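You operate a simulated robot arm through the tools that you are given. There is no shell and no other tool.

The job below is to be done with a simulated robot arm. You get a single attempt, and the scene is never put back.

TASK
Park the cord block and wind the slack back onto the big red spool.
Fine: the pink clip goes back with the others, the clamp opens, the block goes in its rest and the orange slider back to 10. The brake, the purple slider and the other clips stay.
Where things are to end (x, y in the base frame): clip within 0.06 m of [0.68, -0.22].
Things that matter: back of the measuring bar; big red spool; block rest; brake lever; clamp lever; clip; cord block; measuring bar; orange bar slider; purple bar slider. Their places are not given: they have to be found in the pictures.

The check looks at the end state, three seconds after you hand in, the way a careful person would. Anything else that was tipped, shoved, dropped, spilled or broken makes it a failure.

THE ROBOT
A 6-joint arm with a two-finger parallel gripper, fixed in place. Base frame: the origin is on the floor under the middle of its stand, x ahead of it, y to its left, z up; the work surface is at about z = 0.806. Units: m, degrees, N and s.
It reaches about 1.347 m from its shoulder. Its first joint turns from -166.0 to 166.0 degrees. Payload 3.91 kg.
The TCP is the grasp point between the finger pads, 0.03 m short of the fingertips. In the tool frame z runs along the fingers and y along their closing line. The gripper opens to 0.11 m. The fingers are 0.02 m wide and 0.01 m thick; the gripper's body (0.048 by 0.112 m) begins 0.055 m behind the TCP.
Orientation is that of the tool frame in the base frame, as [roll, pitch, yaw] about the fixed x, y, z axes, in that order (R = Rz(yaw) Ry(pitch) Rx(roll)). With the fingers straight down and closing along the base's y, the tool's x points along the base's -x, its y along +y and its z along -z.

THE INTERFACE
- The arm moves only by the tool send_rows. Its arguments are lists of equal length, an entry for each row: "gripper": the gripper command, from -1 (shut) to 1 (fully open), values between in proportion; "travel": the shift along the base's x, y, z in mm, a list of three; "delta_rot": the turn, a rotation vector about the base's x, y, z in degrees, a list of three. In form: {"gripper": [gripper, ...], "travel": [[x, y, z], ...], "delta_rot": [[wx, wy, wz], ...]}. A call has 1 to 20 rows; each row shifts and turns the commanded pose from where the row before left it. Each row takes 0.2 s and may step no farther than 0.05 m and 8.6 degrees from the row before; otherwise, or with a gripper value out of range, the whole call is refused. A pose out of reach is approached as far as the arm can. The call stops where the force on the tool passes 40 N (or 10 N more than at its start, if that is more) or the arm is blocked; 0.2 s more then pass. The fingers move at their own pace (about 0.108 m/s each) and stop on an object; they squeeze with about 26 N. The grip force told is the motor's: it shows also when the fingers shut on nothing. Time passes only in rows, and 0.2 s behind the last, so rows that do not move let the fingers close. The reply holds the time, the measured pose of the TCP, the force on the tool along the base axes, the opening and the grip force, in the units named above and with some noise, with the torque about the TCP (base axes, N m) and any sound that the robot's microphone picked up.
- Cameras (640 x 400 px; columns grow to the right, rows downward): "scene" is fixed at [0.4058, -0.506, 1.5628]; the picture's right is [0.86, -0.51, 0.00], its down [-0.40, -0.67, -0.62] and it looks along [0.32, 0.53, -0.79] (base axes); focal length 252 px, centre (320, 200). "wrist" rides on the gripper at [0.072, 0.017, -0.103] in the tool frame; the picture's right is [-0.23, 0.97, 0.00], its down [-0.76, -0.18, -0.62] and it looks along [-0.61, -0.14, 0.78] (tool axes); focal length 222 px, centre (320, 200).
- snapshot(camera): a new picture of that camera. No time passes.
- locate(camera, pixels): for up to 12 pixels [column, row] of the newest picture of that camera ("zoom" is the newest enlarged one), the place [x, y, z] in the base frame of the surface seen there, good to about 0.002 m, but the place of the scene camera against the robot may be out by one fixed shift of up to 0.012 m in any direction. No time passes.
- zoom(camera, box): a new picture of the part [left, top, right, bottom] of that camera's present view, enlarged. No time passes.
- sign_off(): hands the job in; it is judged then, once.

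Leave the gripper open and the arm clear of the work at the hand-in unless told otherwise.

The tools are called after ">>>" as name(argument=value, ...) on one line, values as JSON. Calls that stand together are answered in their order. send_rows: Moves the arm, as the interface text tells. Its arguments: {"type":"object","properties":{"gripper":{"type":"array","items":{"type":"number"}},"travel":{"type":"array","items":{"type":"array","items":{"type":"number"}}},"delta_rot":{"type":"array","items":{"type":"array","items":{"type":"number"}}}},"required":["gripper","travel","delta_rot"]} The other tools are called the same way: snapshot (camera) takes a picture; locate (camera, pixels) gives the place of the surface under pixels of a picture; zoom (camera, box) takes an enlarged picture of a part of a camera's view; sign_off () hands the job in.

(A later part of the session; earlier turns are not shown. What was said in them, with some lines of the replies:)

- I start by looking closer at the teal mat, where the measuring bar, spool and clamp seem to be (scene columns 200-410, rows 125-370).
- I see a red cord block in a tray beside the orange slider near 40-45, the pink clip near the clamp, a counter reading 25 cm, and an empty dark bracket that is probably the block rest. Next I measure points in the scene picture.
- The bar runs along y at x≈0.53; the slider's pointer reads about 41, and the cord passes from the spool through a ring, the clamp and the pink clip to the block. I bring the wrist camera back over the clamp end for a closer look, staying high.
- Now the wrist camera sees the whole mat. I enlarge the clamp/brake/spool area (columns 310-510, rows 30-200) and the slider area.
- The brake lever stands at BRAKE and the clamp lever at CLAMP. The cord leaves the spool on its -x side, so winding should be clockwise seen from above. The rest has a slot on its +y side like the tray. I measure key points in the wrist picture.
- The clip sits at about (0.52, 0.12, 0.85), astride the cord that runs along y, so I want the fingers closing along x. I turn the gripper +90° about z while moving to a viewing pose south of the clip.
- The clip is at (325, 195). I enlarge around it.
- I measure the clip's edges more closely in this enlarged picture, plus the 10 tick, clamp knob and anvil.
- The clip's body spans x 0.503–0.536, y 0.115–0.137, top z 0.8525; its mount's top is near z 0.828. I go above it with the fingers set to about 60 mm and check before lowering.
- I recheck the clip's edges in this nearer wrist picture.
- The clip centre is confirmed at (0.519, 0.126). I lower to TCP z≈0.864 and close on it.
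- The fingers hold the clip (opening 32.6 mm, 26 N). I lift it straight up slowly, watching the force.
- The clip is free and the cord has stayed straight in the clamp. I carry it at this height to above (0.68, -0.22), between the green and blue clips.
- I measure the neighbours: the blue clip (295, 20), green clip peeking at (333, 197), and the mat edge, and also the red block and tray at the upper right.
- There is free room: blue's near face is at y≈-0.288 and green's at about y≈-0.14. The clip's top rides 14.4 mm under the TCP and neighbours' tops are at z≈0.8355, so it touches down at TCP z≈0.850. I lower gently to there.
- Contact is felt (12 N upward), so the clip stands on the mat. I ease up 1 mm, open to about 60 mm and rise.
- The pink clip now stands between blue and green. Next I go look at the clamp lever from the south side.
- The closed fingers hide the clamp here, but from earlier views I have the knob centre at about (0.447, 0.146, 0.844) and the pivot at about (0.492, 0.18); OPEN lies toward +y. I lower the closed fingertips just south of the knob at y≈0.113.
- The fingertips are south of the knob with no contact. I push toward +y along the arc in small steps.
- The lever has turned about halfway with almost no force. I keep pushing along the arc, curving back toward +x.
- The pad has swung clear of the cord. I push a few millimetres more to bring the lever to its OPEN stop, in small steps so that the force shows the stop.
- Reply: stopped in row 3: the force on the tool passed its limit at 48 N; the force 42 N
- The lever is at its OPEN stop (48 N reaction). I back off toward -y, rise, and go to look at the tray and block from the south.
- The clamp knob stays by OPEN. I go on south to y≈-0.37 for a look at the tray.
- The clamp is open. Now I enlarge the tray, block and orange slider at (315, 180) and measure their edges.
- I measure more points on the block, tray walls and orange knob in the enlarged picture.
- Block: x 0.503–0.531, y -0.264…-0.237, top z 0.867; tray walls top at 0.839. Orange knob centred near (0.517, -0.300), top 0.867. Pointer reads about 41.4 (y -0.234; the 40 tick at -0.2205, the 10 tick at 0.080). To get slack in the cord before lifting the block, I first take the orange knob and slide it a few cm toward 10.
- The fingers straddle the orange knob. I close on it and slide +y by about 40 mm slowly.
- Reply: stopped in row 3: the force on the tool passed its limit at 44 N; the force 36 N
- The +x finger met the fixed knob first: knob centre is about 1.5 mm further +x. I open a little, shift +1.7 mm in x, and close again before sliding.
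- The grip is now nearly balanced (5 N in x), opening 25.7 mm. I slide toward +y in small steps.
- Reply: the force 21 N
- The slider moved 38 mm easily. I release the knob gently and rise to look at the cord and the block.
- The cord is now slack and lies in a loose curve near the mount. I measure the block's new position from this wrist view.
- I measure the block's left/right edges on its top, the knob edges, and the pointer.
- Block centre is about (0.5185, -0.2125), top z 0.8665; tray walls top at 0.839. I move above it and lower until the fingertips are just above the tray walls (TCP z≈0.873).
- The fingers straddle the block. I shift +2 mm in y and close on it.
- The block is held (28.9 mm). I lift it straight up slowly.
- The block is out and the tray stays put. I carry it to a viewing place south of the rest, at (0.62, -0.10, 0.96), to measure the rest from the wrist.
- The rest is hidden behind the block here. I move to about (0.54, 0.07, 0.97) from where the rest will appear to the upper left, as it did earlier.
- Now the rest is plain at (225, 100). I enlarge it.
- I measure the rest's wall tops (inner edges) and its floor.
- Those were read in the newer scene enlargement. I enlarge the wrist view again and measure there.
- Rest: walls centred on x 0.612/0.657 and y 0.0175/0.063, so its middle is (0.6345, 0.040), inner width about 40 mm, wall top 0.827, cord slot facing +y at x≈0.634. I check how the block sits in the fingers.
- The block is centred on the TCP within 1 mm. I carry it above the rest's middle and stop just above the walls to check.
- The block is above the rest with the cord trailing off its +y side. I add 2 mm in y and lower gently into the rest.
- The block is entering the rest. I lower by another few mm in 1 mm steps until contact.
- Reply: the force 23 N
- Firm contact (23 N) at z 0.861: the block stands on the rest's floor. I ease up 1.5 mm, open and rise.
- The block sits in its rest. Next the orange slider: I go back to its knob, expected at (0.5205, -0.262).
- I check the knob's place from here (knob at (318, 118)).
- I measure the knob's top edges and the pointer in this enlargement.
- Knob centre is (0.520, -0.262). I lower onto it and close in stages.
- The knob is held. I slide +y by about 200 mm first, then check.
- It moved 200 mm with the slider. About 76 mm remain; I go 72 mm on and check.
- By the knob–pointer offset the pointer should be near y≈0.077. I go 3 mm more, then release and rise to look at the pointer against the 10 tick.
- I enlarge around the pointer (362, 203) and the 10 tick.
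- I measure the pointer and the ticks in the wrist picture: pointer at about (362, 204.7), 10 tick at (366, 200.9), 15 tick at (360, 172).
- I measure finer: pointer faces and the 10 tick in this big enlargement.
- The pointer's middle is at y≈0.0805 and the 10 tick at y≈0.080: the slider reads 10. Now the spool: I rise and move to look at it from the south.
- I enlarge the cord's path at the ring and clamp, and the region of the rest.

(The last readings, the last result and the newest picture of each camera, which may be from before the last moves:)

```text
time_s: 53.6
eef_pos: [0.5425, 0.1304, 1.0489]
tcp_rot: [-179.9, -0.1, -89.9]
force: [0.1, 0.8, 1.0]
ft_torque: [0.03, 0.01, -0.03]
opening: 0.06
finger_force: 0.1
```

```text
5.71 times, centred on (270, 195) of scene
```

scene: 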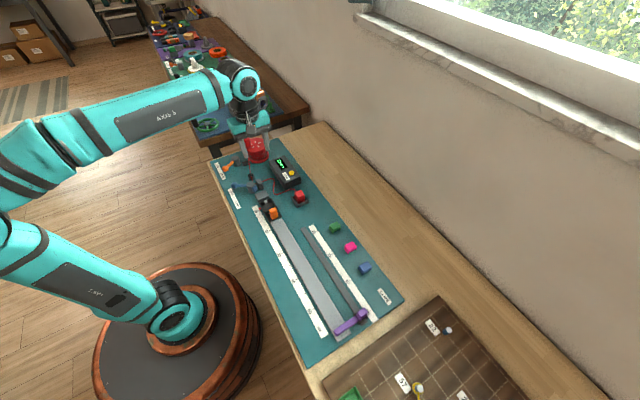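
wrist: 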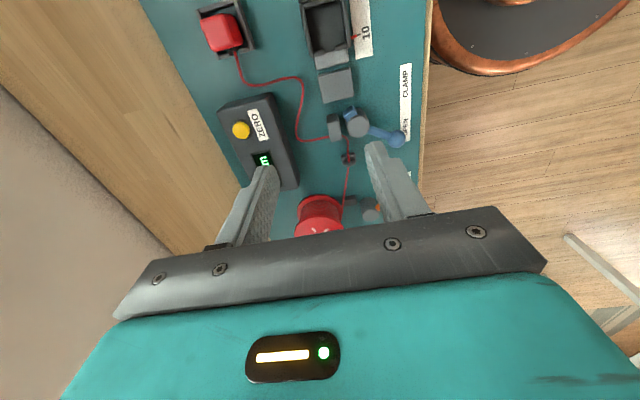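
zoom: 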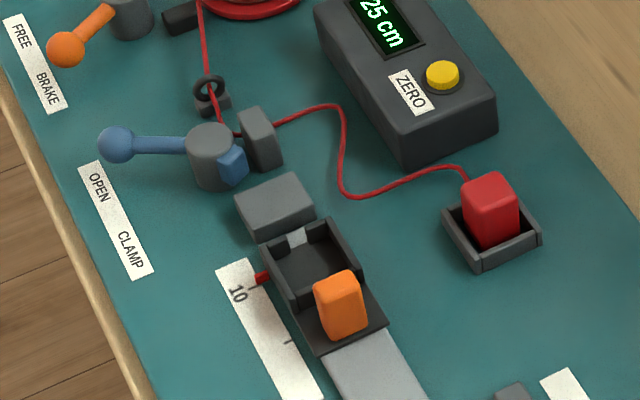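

The cord lies in a slack S from the ring past the anvil to the rest. The counter reads 25 cm, so about 25 cm is to be wound back. I move further +y and higher to see the spool and its handle well.

>>> send_rows(gripper=[0.09, 0.5, 1, 1, 1], travel=[[-8, 35, 20], [-8, 35, 20], [-8, 35, 10], [-8, 35, 0], [0, 0, 0]], delta_rot=[[0, 0, 0], [0, 0, 0], [0, 0, 0], [0, 0, 0], [0, 0, 0]])

>>> snapshot(camera="wrist")

```text
time_s: 54.8
eef_pos: [0.5103, 0.2701, 1.0986]
tcp_rot: [-179.9, -0.3, -89.9]
force: [-0.2, -1.0, -0.1]
ft_torque: [-0.02, 0.0, 0.01]
opening: 0.1102
finger_force: 0.0
```

```text
taken
```

wrist: 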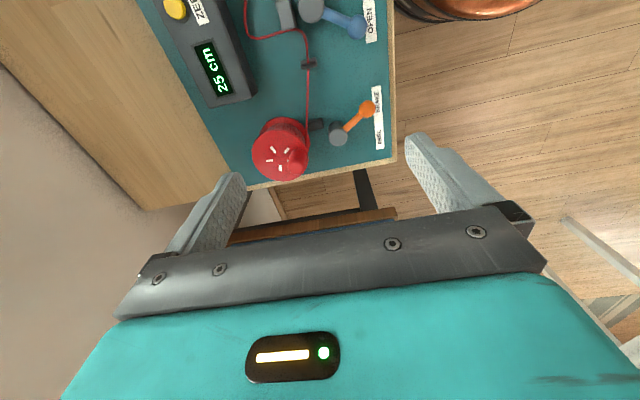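

Now the spool is at (280, 150). I enlarge it together with the brake.

>>> zoom(camera="wrist", box=[240, 85, 390, 190])

>>> zoom(camera="wrist", box=[245, 105, 345, 190])

>>> locate(camera="zoom", pixels=[[315, 235], [295, 250], [340, 240], [225, 250], [170, 230], [265, 290], [200, 200], [280, 330], [360, 110], [280, 130], [330, 160], [395, 130]])

```text
3.81 times, centred on (315, 138) of wrist
```

zoom: 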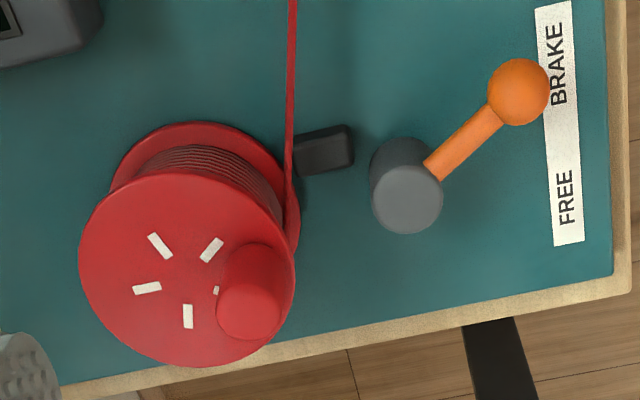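

```text
4.71 times, centred on (295, 148) of wrist
```

zoom: 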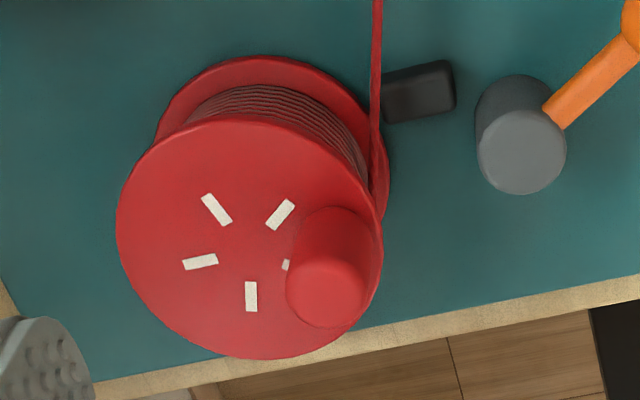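

```text
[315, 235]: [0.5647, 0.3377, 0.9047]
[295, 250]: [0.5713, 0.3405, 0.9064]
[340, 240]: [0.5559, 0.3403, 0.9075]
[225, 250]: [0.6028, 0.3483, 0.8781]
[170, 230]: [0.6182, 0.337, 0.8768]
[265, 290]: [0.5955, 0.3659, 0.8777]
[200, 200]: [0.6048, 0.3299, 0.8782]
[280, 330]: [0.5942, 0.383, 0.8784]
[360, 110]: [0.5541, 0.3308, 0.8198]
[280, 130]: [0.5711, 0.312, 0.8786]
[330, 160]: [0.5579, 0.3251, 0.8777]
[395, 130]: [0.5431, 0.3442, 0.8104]
```

I measure the spool's rim, its centre, and the handle's top in this last enlargement.

>>> locate(camera="zoom", pixels=[[250, 238], [122, 230], [378, 250], [240, 126], [255, 352], [328, 290], [300, 290], [355, 290], [328, 265], [328, 318], [150, 310], [340, 180]])

>>> locate(camera="zoom", pixels=[[290, 270], [362, 290], [310, 320], [345, 320], [335, 225], [375, 10], [375, 100], [420, 90], [400, 100], [520, 165], [350, 340], [180, 160]])

```text
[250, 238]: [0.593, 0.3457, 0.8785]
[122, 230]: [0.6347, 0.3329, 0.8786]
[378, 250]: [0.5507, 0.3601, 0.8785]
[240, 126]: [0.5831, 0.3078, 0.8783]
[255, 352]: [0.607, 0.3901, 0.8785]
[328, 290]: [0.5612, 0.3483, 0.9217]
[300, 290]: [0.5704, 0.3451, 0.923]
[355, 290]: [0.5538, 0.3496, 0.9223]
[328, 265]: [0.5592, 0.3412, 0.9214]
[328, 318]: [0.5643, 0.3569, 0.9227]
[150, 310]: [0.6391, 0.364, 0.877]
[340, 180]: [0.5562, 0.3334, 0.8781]
```

```text
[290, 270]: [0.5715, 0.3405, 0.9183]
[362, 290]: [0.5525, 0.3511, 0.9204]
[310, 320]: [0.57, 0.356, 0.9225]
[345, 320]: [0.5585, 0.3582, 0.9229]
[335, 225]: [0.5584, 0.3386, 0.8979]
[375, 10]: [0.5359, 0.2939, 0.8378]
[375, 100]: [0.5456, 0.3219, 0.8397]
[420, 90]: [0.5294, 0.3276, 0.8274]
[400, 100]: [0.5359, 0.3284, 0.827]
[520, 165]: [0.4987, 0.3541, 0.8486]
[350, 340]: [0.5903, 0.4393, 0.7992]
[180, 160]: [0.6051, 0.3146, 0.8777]
```

Spool: top at z 0.8785, centre about (0.594, 0.348), rim radius 44 mm. Handle: a 19 mm peg standing to z 0.9225 at about (0.562, 0.3495), so on a 32 mm circle, and the cord winds at about 37 mm radius. Winding is clockwise from above: the handle goes from -x toward +y. I will push the handle round with the closed fingertips from behind, at z ≈ 0.916, starting on its -y side. First I close and lower at (0.571, 0.320).

>>> send_rows(gripper=[-1, -1, -1, -1, -1, -1, -1], travel=[[20.2, 16.8, -20], [20.2, 16.8, -20], [20.2, 16.7, -20], [0, 0, -40], [0, 0, -40], [0, 0, -30], [0, 0, -12]], delta_rot=[[0, 0, 0], [0, 0, 0], [0, 0, 0], [0, 0, 0], [0, 0, 0], [0, 0, 0], [0, 0, 0]])

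>>> snapshot(camera="wrist")

>>> zoom(camera="scene", box=[200, 120, 320, 205])

```text
time_s: 56.4
eef_pos: [0.5678, 0.3215, 0.9166]
tcp_rot: [-179.9, -0.3, -90.0]
force: [0.3, 0.7, 0.4]
ft_torque: [-0.01, 0.01, 0.01]
opening: 0.0002
finger_force: 26.2
```

```text
taken
```

wrist: 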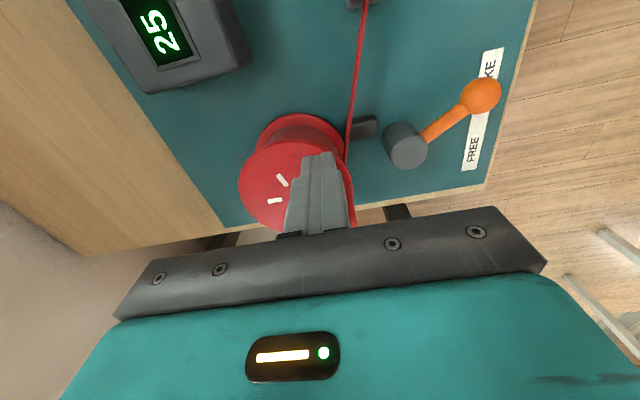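

```text
4.71 times, centred on (260, 162) of scene
```

zoom: 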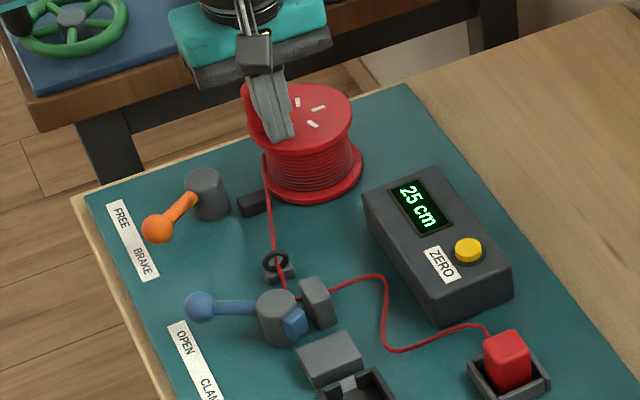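

The fingertips stand behind the handle; the scene camera has a clear view of cord and counter. I make the first short push along the circle (about 4 rows of 8°).

>>> send_rows(gripper=[-1, -1, -1, -1, -1], travel=[[-2.0, 3.5, 0], [-2.5, 4.0, 0], [-2.0, 4.35, 0], [-1.88, 4.66, 0], [0, 0, 0]], delta_rot=[[0, 0, 0], [0, 0, 0], [0, 0, 0], [0, 0, 0], [0, 0, 0]])

>>> zoom(camera="scene", box=[200, 120, 320, 205])

>>> snapshot(camera="wrist")

```text
time_s: 57.6
eef_pos: [0.5609, 0.3364, 0.9162]
tcp_rot: [-179.9, -0.1, -90.1]
force: [-0.8, -3.1, -0.3]
ft_torque: [-0.03, 0.01, 0.01]
opening: 0.0
finger_force: 25.8
```

```text
4.71 times, centred on (260, 162) of scene
```

zoom: 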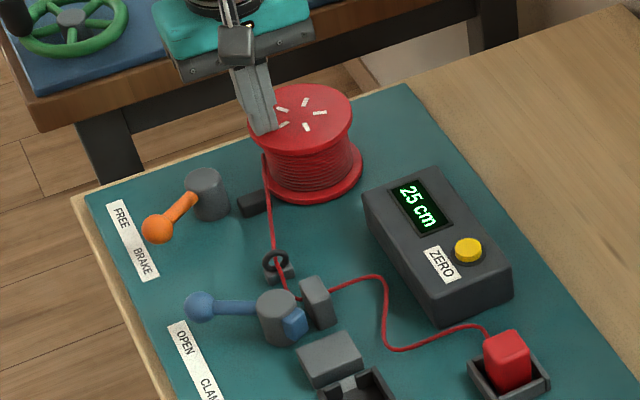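

```text
taken
```

wrist: 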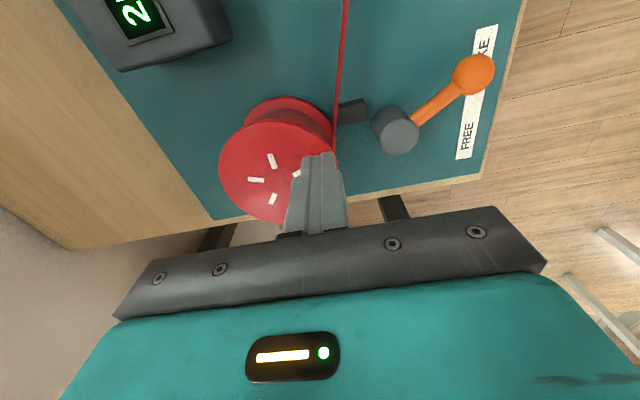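

The handle gave way with about 3 N, so the spool turns under the brake. I continue along the circle for about 80° more.

>>> send_rows(gripper=[-1, -1, -1, -1, -1, -1, -1, -1, -1, -1, -1], travel=[[-1.5, 4.87, 0], [-0.7, 4.99, 0], [0.18, 5.02, 0], [0.87, 4.95, 0], [1.55, 4.78, 0], [2.2, 4.51, 0], [2.81, 4.16, 0], [3.36, 3.74, 0], [3.85, 3.22, 0], [4.26, 2.67, 0], [0, 0, 0]], delta_rot=[[0, 0, 0], [0, 0, 0], [0, 0, 0], [0, 0, 0], [0, 0, 0], [0, 0, 0], [0, 0, 0], [0, 0, 0], [0, 0, 0], [0, 0, 0], [0, 0, 0]])

>>> zoom(camera="scene", box=[200, 120, 320, 205])

>>> snapshot(camera="wrist")

```text
time_s: 60.0
eef_pos: [0.5771, 0.3807, 0.916]
tcp_rot: [-179.8, -0.2, -90.0]
force: [-2.8, -1.2, -1.7]
ft_torque: [-0.01, -0.02, -0.03]
opening: 0.0
finger_force: 26.2
```

```text
4.71 times, centred on (260, 162) of scene
```

zoom: 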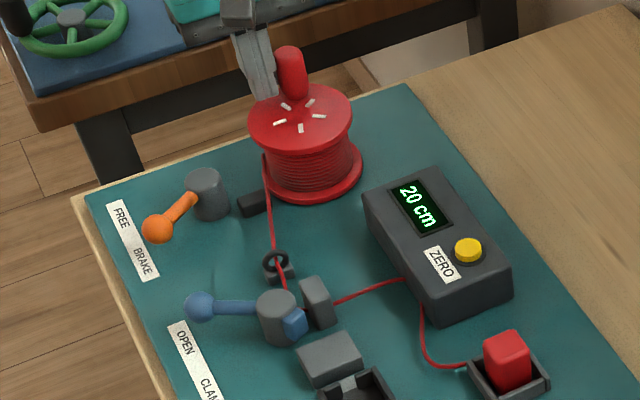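

```text
taken
```

wrist: 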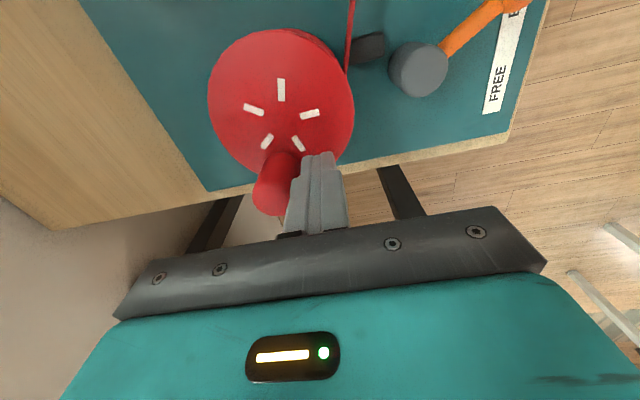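

The counter fell to 20 cm and the cord is being drawn in; the handle is now on the +y side. I go on for another 80°.

>>> send_rows(gripper=[-1, -1, -1, -1, -1, -1, -1, -1, -1, -1, -1], travel=[[4.59, 2.04, 0], [4.83, 1.38, 0], [4.97, 0.7, 0], [5.02, 0, 0], [4.97, -0.7, 0], [4.83, -1.38, 0], [4.59, -2.04, 0], [4.26, -2.67, 0], [3.85, -3.22, 0], [3.36, -3.74, 0], [0, 0, 0]], delta_rot=[[0, 0, 0], [0, 0, 0], [0, 0, 0], [0, 0, 0], [0, 0, 0], [0, 0, 0], [0, 0, 0], [0, 0, 0], [0, 0, 0], [0, 0, 0], [0, 0, 0]])

>>> zoom(camera="scene", box=[200, 120, 320, 205])

>>> snapshot(camera="wrist")

```text
time_s: 62.4
eef_pos: [0.6228, 0.3703, 0.9173]
tcp_rot: [-179.8, -0.3, -90.0]
force: [0.5, 1.2, -0.5]
ft_torque: [0.01, -0.01, 0.01]
opening: 0.0
finger_force: 26.1
```

```text
4.71 times, centred on (260, 162) of scene
```

zoom: 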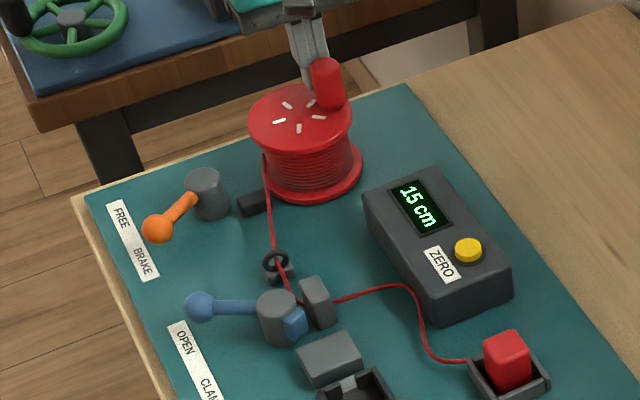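

```text
taken
```

wrist: 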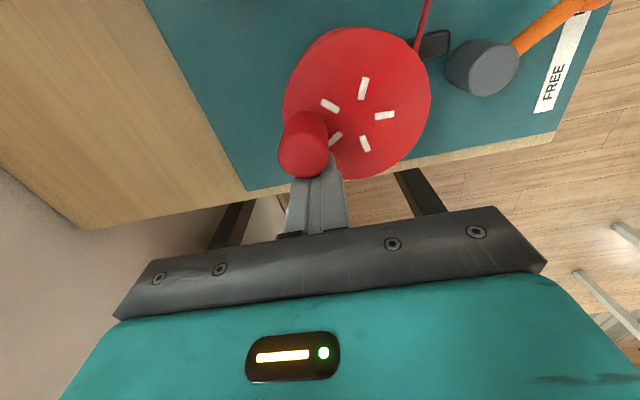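

The counter shows 15 cm and all is smooth. I continue another 80° (handle going toward -y).

>>> send_rows(gripper=[-1, -1, -1, -1, -1, -1, -1, -1, -1, -1, -1], travel=[[2.81, -4.16, 0], [2.2, -4.51, 0], [1.55, -4.78, 0], [0.87, -4.95, 0], [0.18, -5.02, 0], [-0.53, -4.99, 0], [-1.21, -4.87, 0], [-1.88, -4.66, 0], [-2.51, -4.35, 0], [-3.1, -3.96, 0], [0, 0, 0]], delta_rot=[[0, 0, 0], [0, 0, 0], [0, 0, 0], [0, 0, 0], [0, 0, 0], [0, 0, 0], [0, 0, 0], [0, 0, 0], [0, 0, 0], [0, 0, 0], [0, 0, 0]])

>>> zoom(camera="scene", box=[200, 120, 320, 205])

>>> snapshot(camera="wrist")

```text
time_s: 64.8
eef_pos: [0.6214, 0.3242, 0.917]
tcp_rot: [-179.9, -0.2, -90.1]
force: [3.0, 0.4, 1.5]
ft_torque: [0.0, 0.01, 0.04]
opening: 0.0
finger_force: 26.0
```

```text
4.71 times, centred on (260, 162) of scene
```

zoom: 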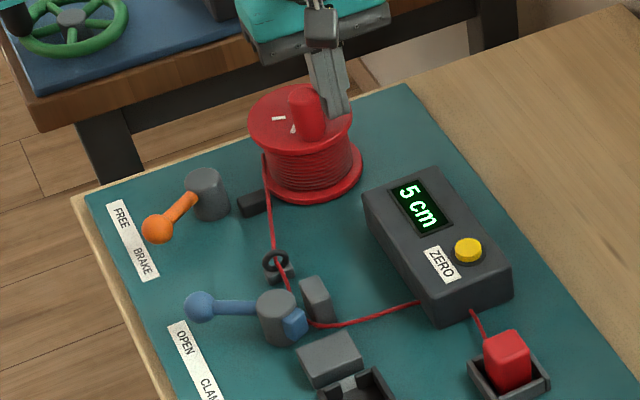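

```text
taken
```

wrist: 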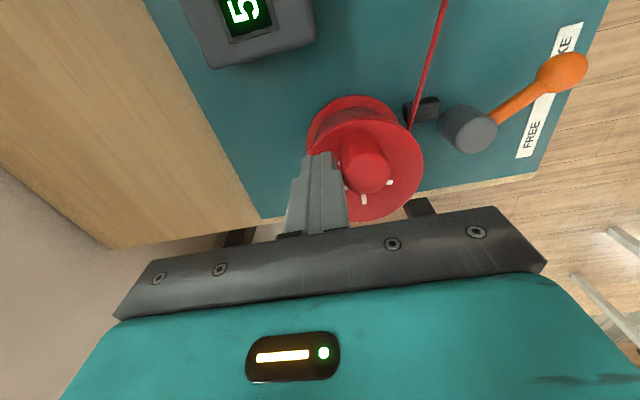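

The counter reads 5 cm, but the cord still bows out toward the counter box. I go on in shorter pushes: 40° now.

>>> send_rows(gripper=[-1, -1, -1, -1, -1, -1], travel=[[-3.61, -3.49, 0], [-4.06, -2.95, 0], [-4.44, -2.36, 0], [-4.72, -1.72, 0], [-4.91, -1.04, 0], [0, 0, 0]], delta_rot=[[0, 0, 0], [0, 0, 0], [0, 0, 0], [0, 0, 0], [0, 0, 0], [0, 0, 0]])

>>> zoom(camera="scene", box=[200, 120, 320, 205])

>>> zoom(camera="scene", box=[245, 165, 325, 215])

```text
time_s: 66.2
eef_pos: [0.5993, 0.3122, 0.917]
tcp_rot: [-179.9, -0.2, -90.0]
force: [2.9, -0.4, 0.8]
ft_torque: [0.02, 0.03, -0.03]
opening: 0.0
finger_force: 25.8
```

```text
4.71 times, centred on (260, 162) of scene
```

zoom: 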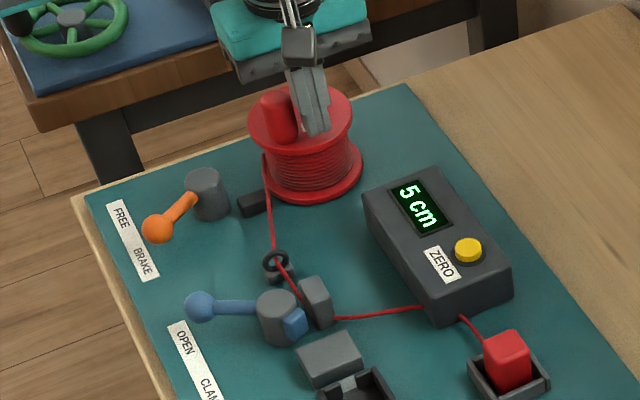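

```text
8.00 times, centred on (285, 190) of scene
```

zoom: 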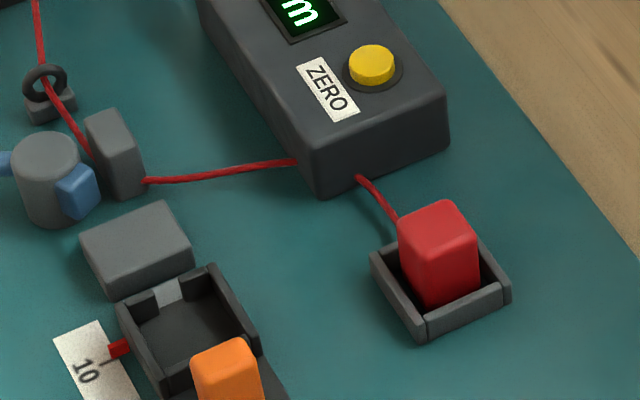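

The cord is nearly straight now, with a small bow left at the counter's corner: roughly 1–2 cm of slack. I wind 16° more and look again.

>>> send_rows(gripper=[-1, -1, -1], travel=[[-5.0, -0.35, 0], [-5.0, 0.35, 0], [0, 0, 0]], delta_rot=[[0, 0, 0], [0, 0, 0], [0, 0, 0]])

>>> zoom(camera="scene", box=[245, 165, 325, 215])

>>> zoom(camera="scene", box=[200, 120, 320, 205])

```text
time_s: 67.0
eef_pos: [0.5901, 0.314, 0.9183]
tcp_rot: [-179.9, -0.1, -90.0]
force: [1.5, -0.8, 1.4]
ft_torque: [0.0, 0.04, -0.02]
opening: 0.0001
finger_force: 26.0
```

```text
8.00 times, centred on (285, 190) of scene
```

zoom: 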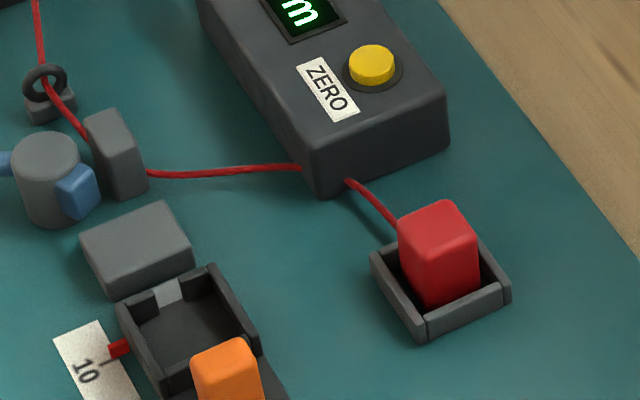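

```text
4.71 times, centred on (260, 162) of scene
```

zoom: 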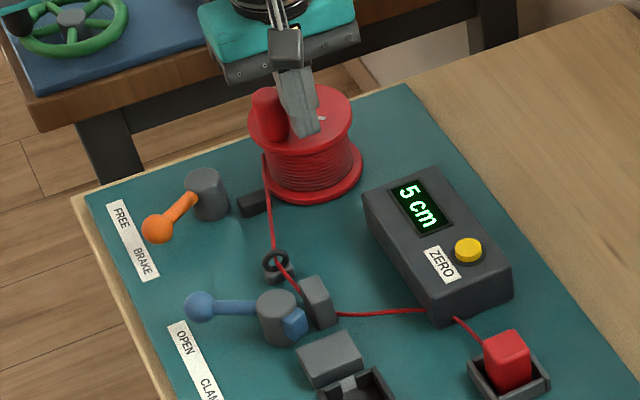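

The bow is shrinking and the force stays low. Another 16°.

>>> send_rows(gripper=[-1, -1, -1], travel=[[-4.91, 0.5, 0], [-4.72, 1.2, 0], [0, 0, 0]], delta_rot=[[0, 0, 0], [0, 0, 0], [0, 0, 0]])

>>> zoom(camera="scene", box=[200, 120, 320, 205])

>>> zoom(camera="scene", box=[245, 165, 325, 215])

```text
time_s: 67.8
eef_pos: [0.5803, 0.3146, 0.9186]
tcp_rot: [-179.8, -0.2, -89.9]
force: [0.9, -2.5, 0.7]
ft_torque: [0.02, 0.03, -0.02]
opening: 0.0
finger_force: 26.7
```

```text
4.71 times, centred on (260, 162) of scene
```

zoom: 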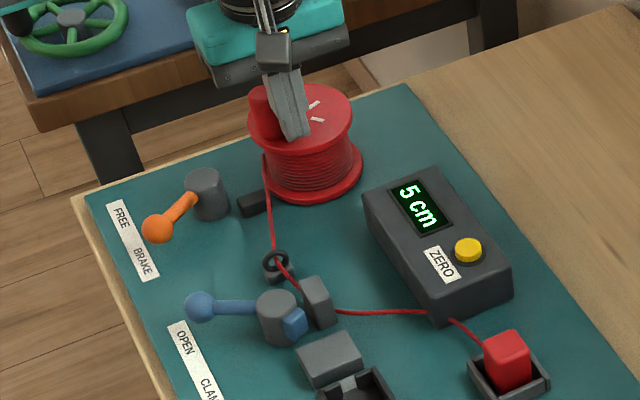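

```text
8.00 times, centred on (285, 190) of scene
```

zoom: 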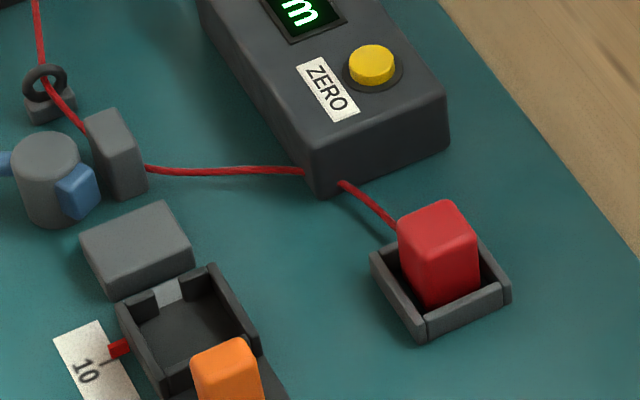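

Still a little bow at the counter's corner. Another 16°.

>>> send_rows(gripper=[-1, -1, -1], travel=[[-4.6, 2.0, 0], [-4.2, 2.7, 0], [0, 0, 0]], delta_rot=[[0, 0, 0], [0, 0, 0], [0, 0, 0]])

>>> zoom(camera="scene", box=[200, 120, 320, 205])

>>> zoom(camera="scene", box=[245, 165, 325, 215])

```text
time_s: 68.6
eef_pos: [0.5721, 0.3201, 0.9174]
tcp_rot: [-180.0, -0.2, -90.0]
force: [-0.8, -2.3, -1.4]
ft_torque: [-0.04, -0.01, 0.06]
opening: 0.0
finger_force: 25.8
```

```text
4.71 times, centred on (260, 162) of scene
```

zoom: 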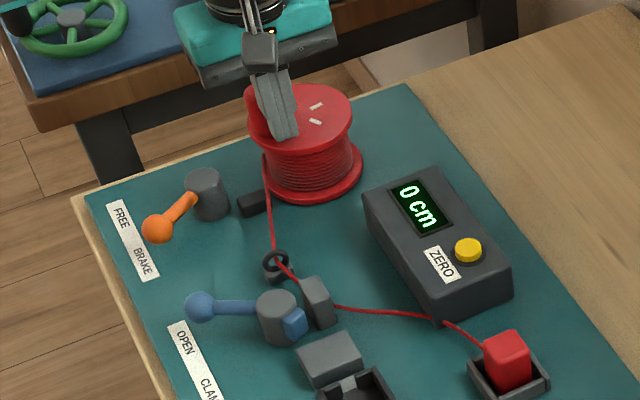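

```text
8.00 times, centred on (285, 190) of scene
```

zoom: 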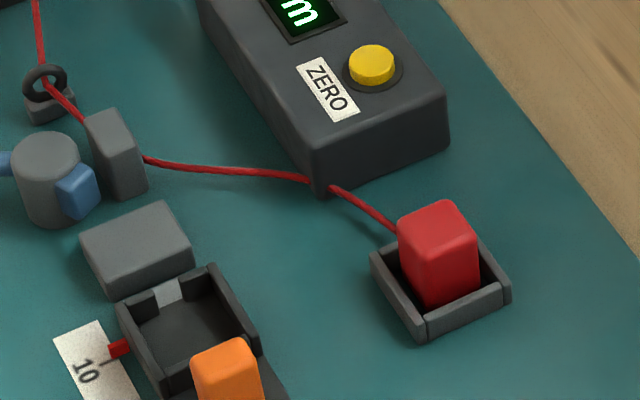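

The counter shows 0 cm (it seems to step by 5), with a slight bow remaining. Another 16°, watching the force.

>>> send_rows(gripper=[-1, -1, -1], travel=[[-3.8, 3.3, 0], [-3.3, 3.8, 0], [0, 0, 0]], delta_rot=[[0, 0, 0], [0, 0, 0], [0, 0, 0]])

>>> zoom(camera="scene", box=[200, 120, 320, 205])

>>> zoom(camera="scene", box=[245, 165, 325, 215])

```text
time_s: 69.4
eef_pos: [0.5651, 0.3274, 0.9172]
tcp_rot: [180.0, -0.3, -90.0]
force: [-0.1, -0.8, -0.3]
ft_torque: [-0.02, -0.02, 0.0]
opening: 0.0
finger_force: 26.0
```

```text
4.71 times, centred on (260, 162) of scene
```

zoom: 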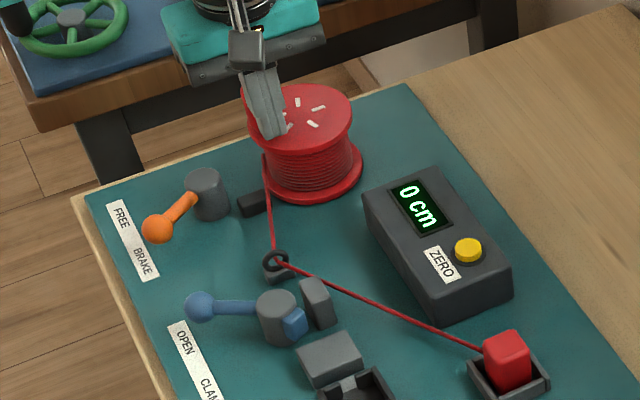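

```text
8.00 times, centred on (285, 190) of scene
```

zoom: 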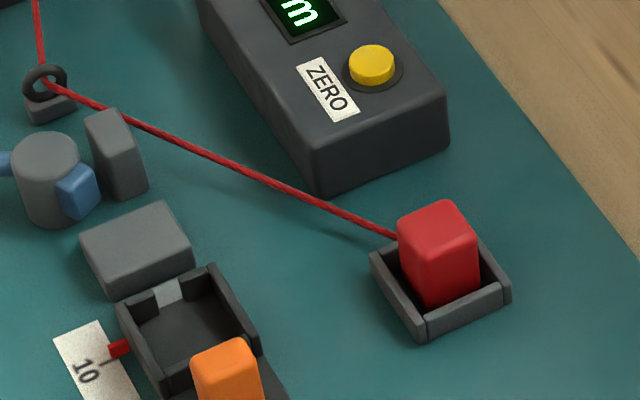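

The cord now runs straight and taut from the ring to the block in its rest, counter at 0 cm, block still in place. I back the fingertips off from the handle, rise and check.

>>> send_rows(gripper=[-1, -1, -1, -1, -1, -1, -1], travel=[[2, -3, 0], [3, -5, 2], [0, 0, 30], [0, -10, 45], [-5, -20, 45], [-20, -20, 30], [0, 0, 0]], delta_rot=[[0, 0, 0], [0, 0, 0], [0, 0, 0], [0, 0, 0], [0, 0, 0], [0, 0, 0], [0, 0, 0]])

>>> snapshot(camera="wrist")

>>> snapshot(camera="scene")

>>> zoom(camera="scene", box=[200, 120, 320, 205])

```text
time_s: 71.0
eef_pos: [0.5447, 0.268, 1.0694]
tcp_rot: [-179.9, -0.3, -90.0]
force: [-0.1, -0.8, -0.1]
ft_torque: [0.02, 0.02, 0.01]
opening: 0.0001
finger_force: 26.5
```

```text
taken
```

wrist: 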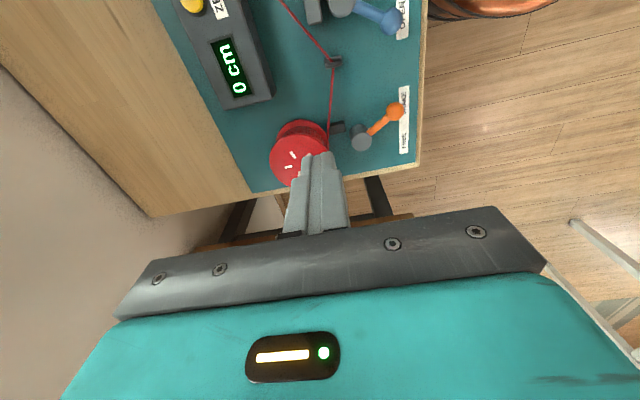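

```text
taken
```

scene: 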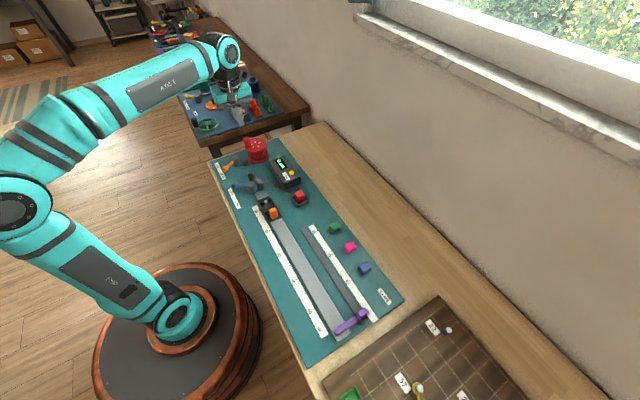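

```text
4.71 times, centred on (260, 162) of scene
```

zoom: 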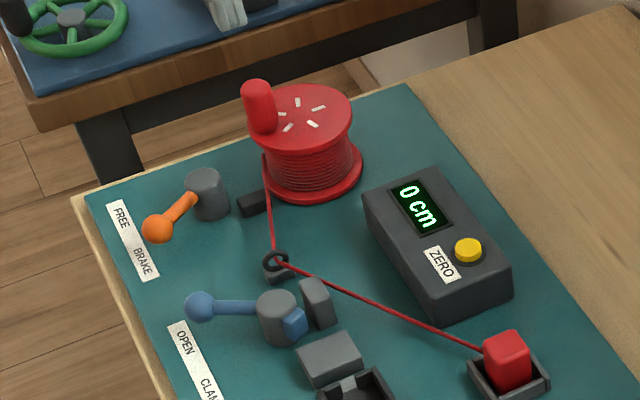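

Spool, brake, clamp and cord look right. I open the gripper, move to a high spot where the wrist camera sees the rest, slider and clips, and check each.

>>> send_rows(gripper=[-1, 0, 1, 1, 1, 1, 1], travel=[[0, -40, 15], [0, -45, 10], [0, -45, 10], [0, -45, 5], [0, -30, 0], [0, 0, 0], [0, 0, 0]], delta_rot=[[0, 0, 0], [0, 0, 0], [0, 0, 0], [0, 0, 0], [0, 0, 0], [0, 0, 0], [0, 0, 0]])

>>> snapshot(camera="wrist")

>>> zoom(camera="wrist", box=[200, 80, 400, 210])

```text
time_s: 72.6
eef_pos: [0.5448, 0.0646, 1.1094]
tcp_rot: [-179.9, -0.2, -90.1]
force: [0.6, 0.7, 0.6]
ft_torque: [-0.01, 0.01, -0.02]
opening: 0.11
finger_force: 0.0
```

```text
taken
```

wrist: 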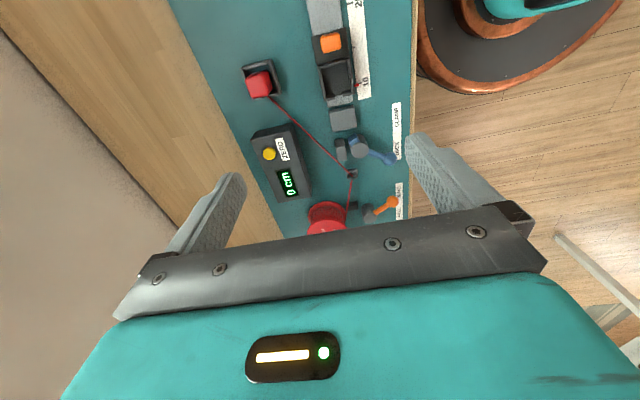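

```text
3.08 times, centred on (300, 145) of wrist
```

zoom: 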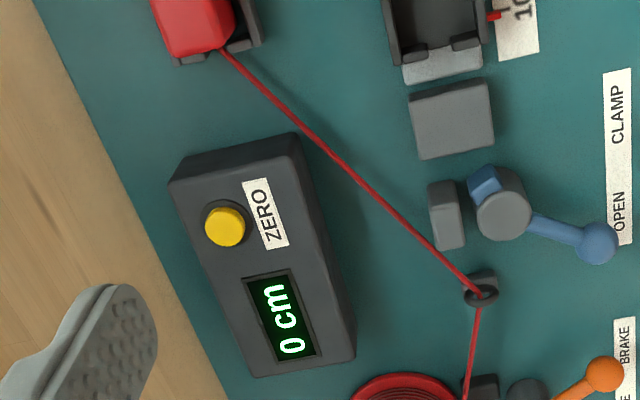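

The cord is straight; the clamp is at OPEN and the brake at BRAKE. I enlarge the rest and the slider's pointer.

>>> zoom(camera="wrist", box=[235, 50, 295, 110])

>>> zoom(camera="wrist", box=[310, 20, 390, 110])

>>> zoom(camera="scene", box=[250, 180, 410, 350])

```text
6.67 times, centred on (265, 80) of wrist
```

zoom: 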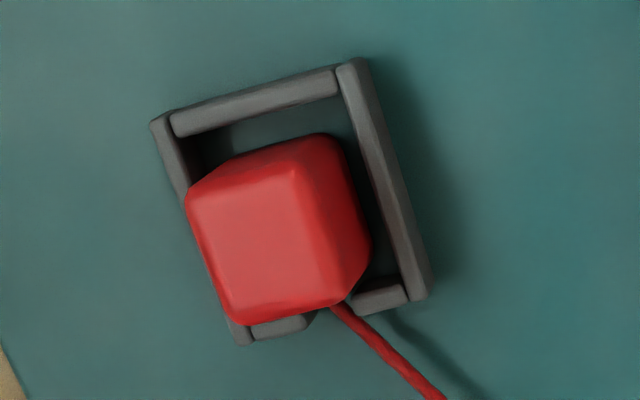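

```text
4.44 times, centred on (350, 65) of wrist
```

zoom: 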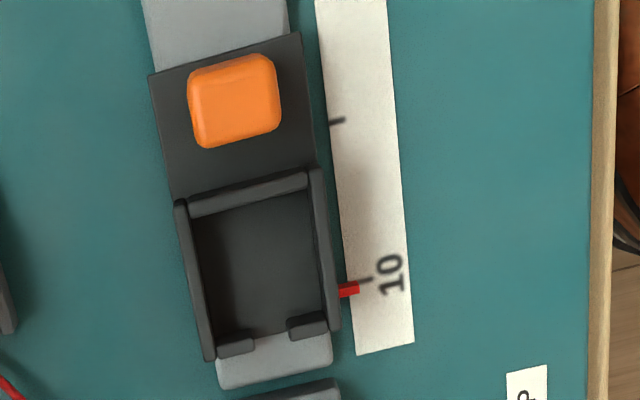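

```text
2.35 times, centred on (330, 265) of scene
```

zoom: 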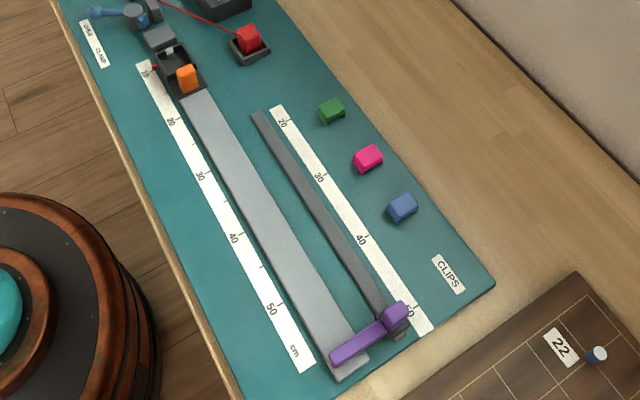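

The block sits in the rest, drawn lightly against the slot side. I check that its top is level and re-measure the pointer against the ticks.

>>> zoom(camera="wrist", box=[235, 50, 295, 110])

>>> locate(camera="zoom", pixels=[[205, 205], [295, 180], [235, 310], [335, 295], [265, 250], [255, 165], [350, 220], [175, 130], [340, 80], [415, 285], [240, 335], [280, 328]])

>>> locate(camera="wrist", pixels=[[356.5, 85], [357.5, 85.5], [355.5, 86], [358.5, 85], [361, 83], [362, 82.7], [354, 47.5]])

```text
6.67 times, centred on (265, 80) of wrist
```

zoom: 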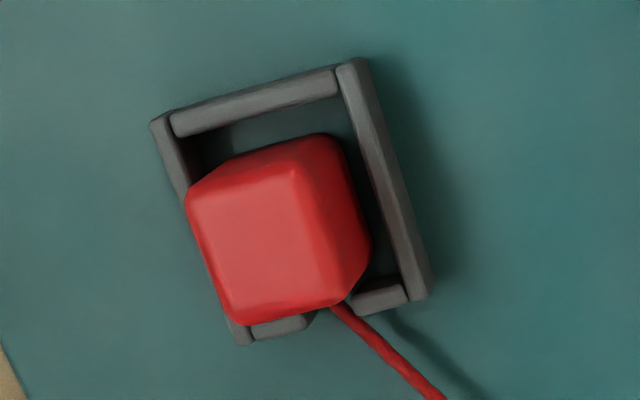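

```text
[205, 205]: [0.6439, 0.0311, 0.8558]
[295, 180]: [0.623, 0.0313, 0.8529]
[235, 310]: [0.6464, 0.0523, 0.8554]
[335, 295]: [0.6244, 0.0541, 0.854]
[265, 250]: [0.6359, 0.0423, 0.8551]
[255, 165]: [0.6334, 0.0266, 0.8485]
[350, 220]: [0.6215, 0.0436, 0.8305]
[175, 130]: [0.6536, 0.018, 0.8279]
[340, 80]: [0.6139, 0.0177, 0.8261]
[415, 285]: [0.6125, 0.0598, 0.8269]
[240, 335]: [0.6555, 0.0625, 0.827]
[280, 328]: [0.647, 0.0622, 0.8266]
```

```text
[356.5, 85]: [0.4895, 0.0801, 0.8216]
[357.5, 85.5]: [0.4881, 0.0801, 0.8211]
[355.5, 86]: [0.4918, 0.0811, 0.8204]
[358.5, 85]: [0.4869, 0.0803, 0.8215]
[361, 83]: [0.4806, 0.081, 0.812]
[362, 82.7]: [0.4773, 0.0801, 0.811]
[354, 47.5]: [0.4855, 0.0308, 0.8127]
```

The block's top is level (z≈0.855) and centred at (0.635, 0.042) in the rest; the pointer (y 0.0803) is on the 10 tick (y 0.0803). I move the open gripper up and back to about where it began, clear of the work, and take a last look.

>>> send_rows(gripper=[1, 1, 1, 1, 1, 1], travel=[[0, 0, 40], [20, -10, 35], [40, -10, 10], [40, -10, 0], [40, -10, 0], [0, 0, 0]], delta_rot=[[0, 0, 0], [0, 0, 0], [0, 0, 0], [0, 0, 0], [0, 0, 0], [0, 0, 0]])

>>> snapshot(camera="scene")

>>> zoom(camera="scene", box=[200, 120, 320, 215])

>>> snapshot(camera="wrist")

```text
time_s: 74.0
eef_pos: [0.6856, 0.025, 1.1911]
tcp_rot: [-179.9, -0.2, -90.0]
force: [0.1, -0.4, -0.6]
ft_torque: [-0.01, 0.0, 0.01]
opening: 0.1098
finger_force: 0.0
```

```text
taken
```

scene: 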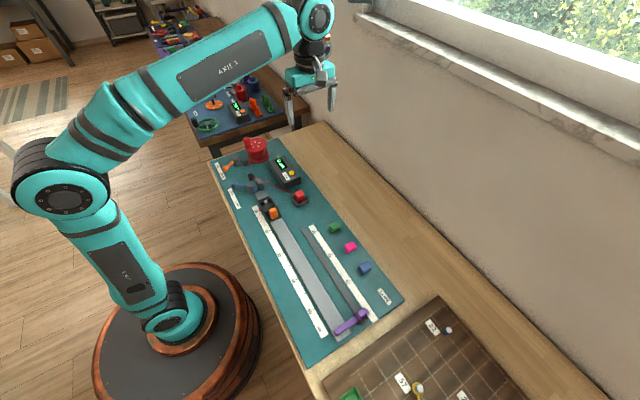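

```text
4.21 times, centred on (260, 168) of scene
```

zoom: 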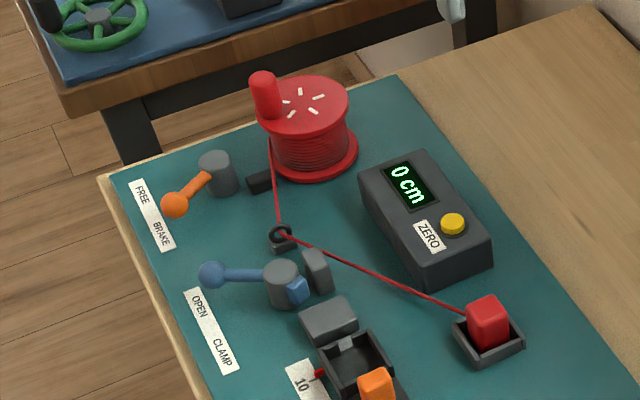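

```text
taken
```

wrist: 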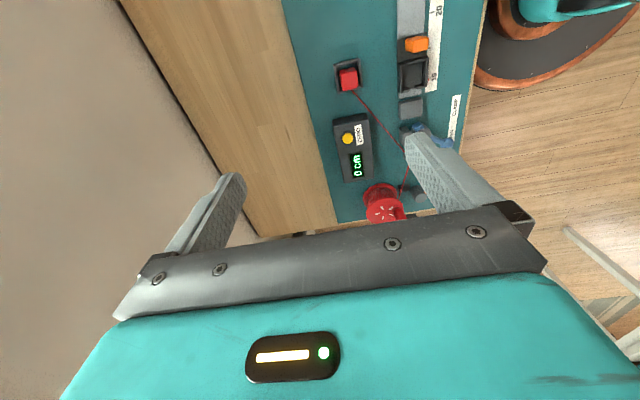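

Everything is in place. The pink clip stands with the others at about (0.68, -0.22), and the clamp is open. The block is in its rest, the slack is wound up (counter 0 cm, cord straight), and the orange slider is at 10. The brake, the purple slider and the other clips have not moved. The gripper is open and clear of the work, so I hand in.

>>> sign_off()

```text
The job is handed in.
```

The cord block is parked in its rest and the slack is wound back onto the big red spool. I've handed the job in; no verdict came back, so this is what my last pictures and readings show.

| Item | End state |
|---|---|
| Pink clip | Standing between the green and blue clips at about (0.68, -0.22) |
| Clamp | Open, with the lever against its OPEN stop |
| Cord block | Upright in its rest, with the cord leaving through the slot |
| Cord | Straight from the guide ring to the block; the counter reads 0 cm, down from 25 cm |
| Orange slider | Pointer on the 10 mark, to within about a millimetre |
| Brake, purple slider, other clips | Not touched; they look the same as at the start |

- **Winding:** I turned the spool about one full turn with the brake left on; it turned easily.
- **Counter:** it seems to show only 5 cm steps, so I stopped when the cord looked straight rather than when it first read 0.
- **Block position:** the cord has drawn the block lightly toward the slot side of the rest, but its top is level and it is well inside the walls.
- **Arm:** I saw nothing tipped or shoved in the last pictures. The gripper is open and clear of the work.
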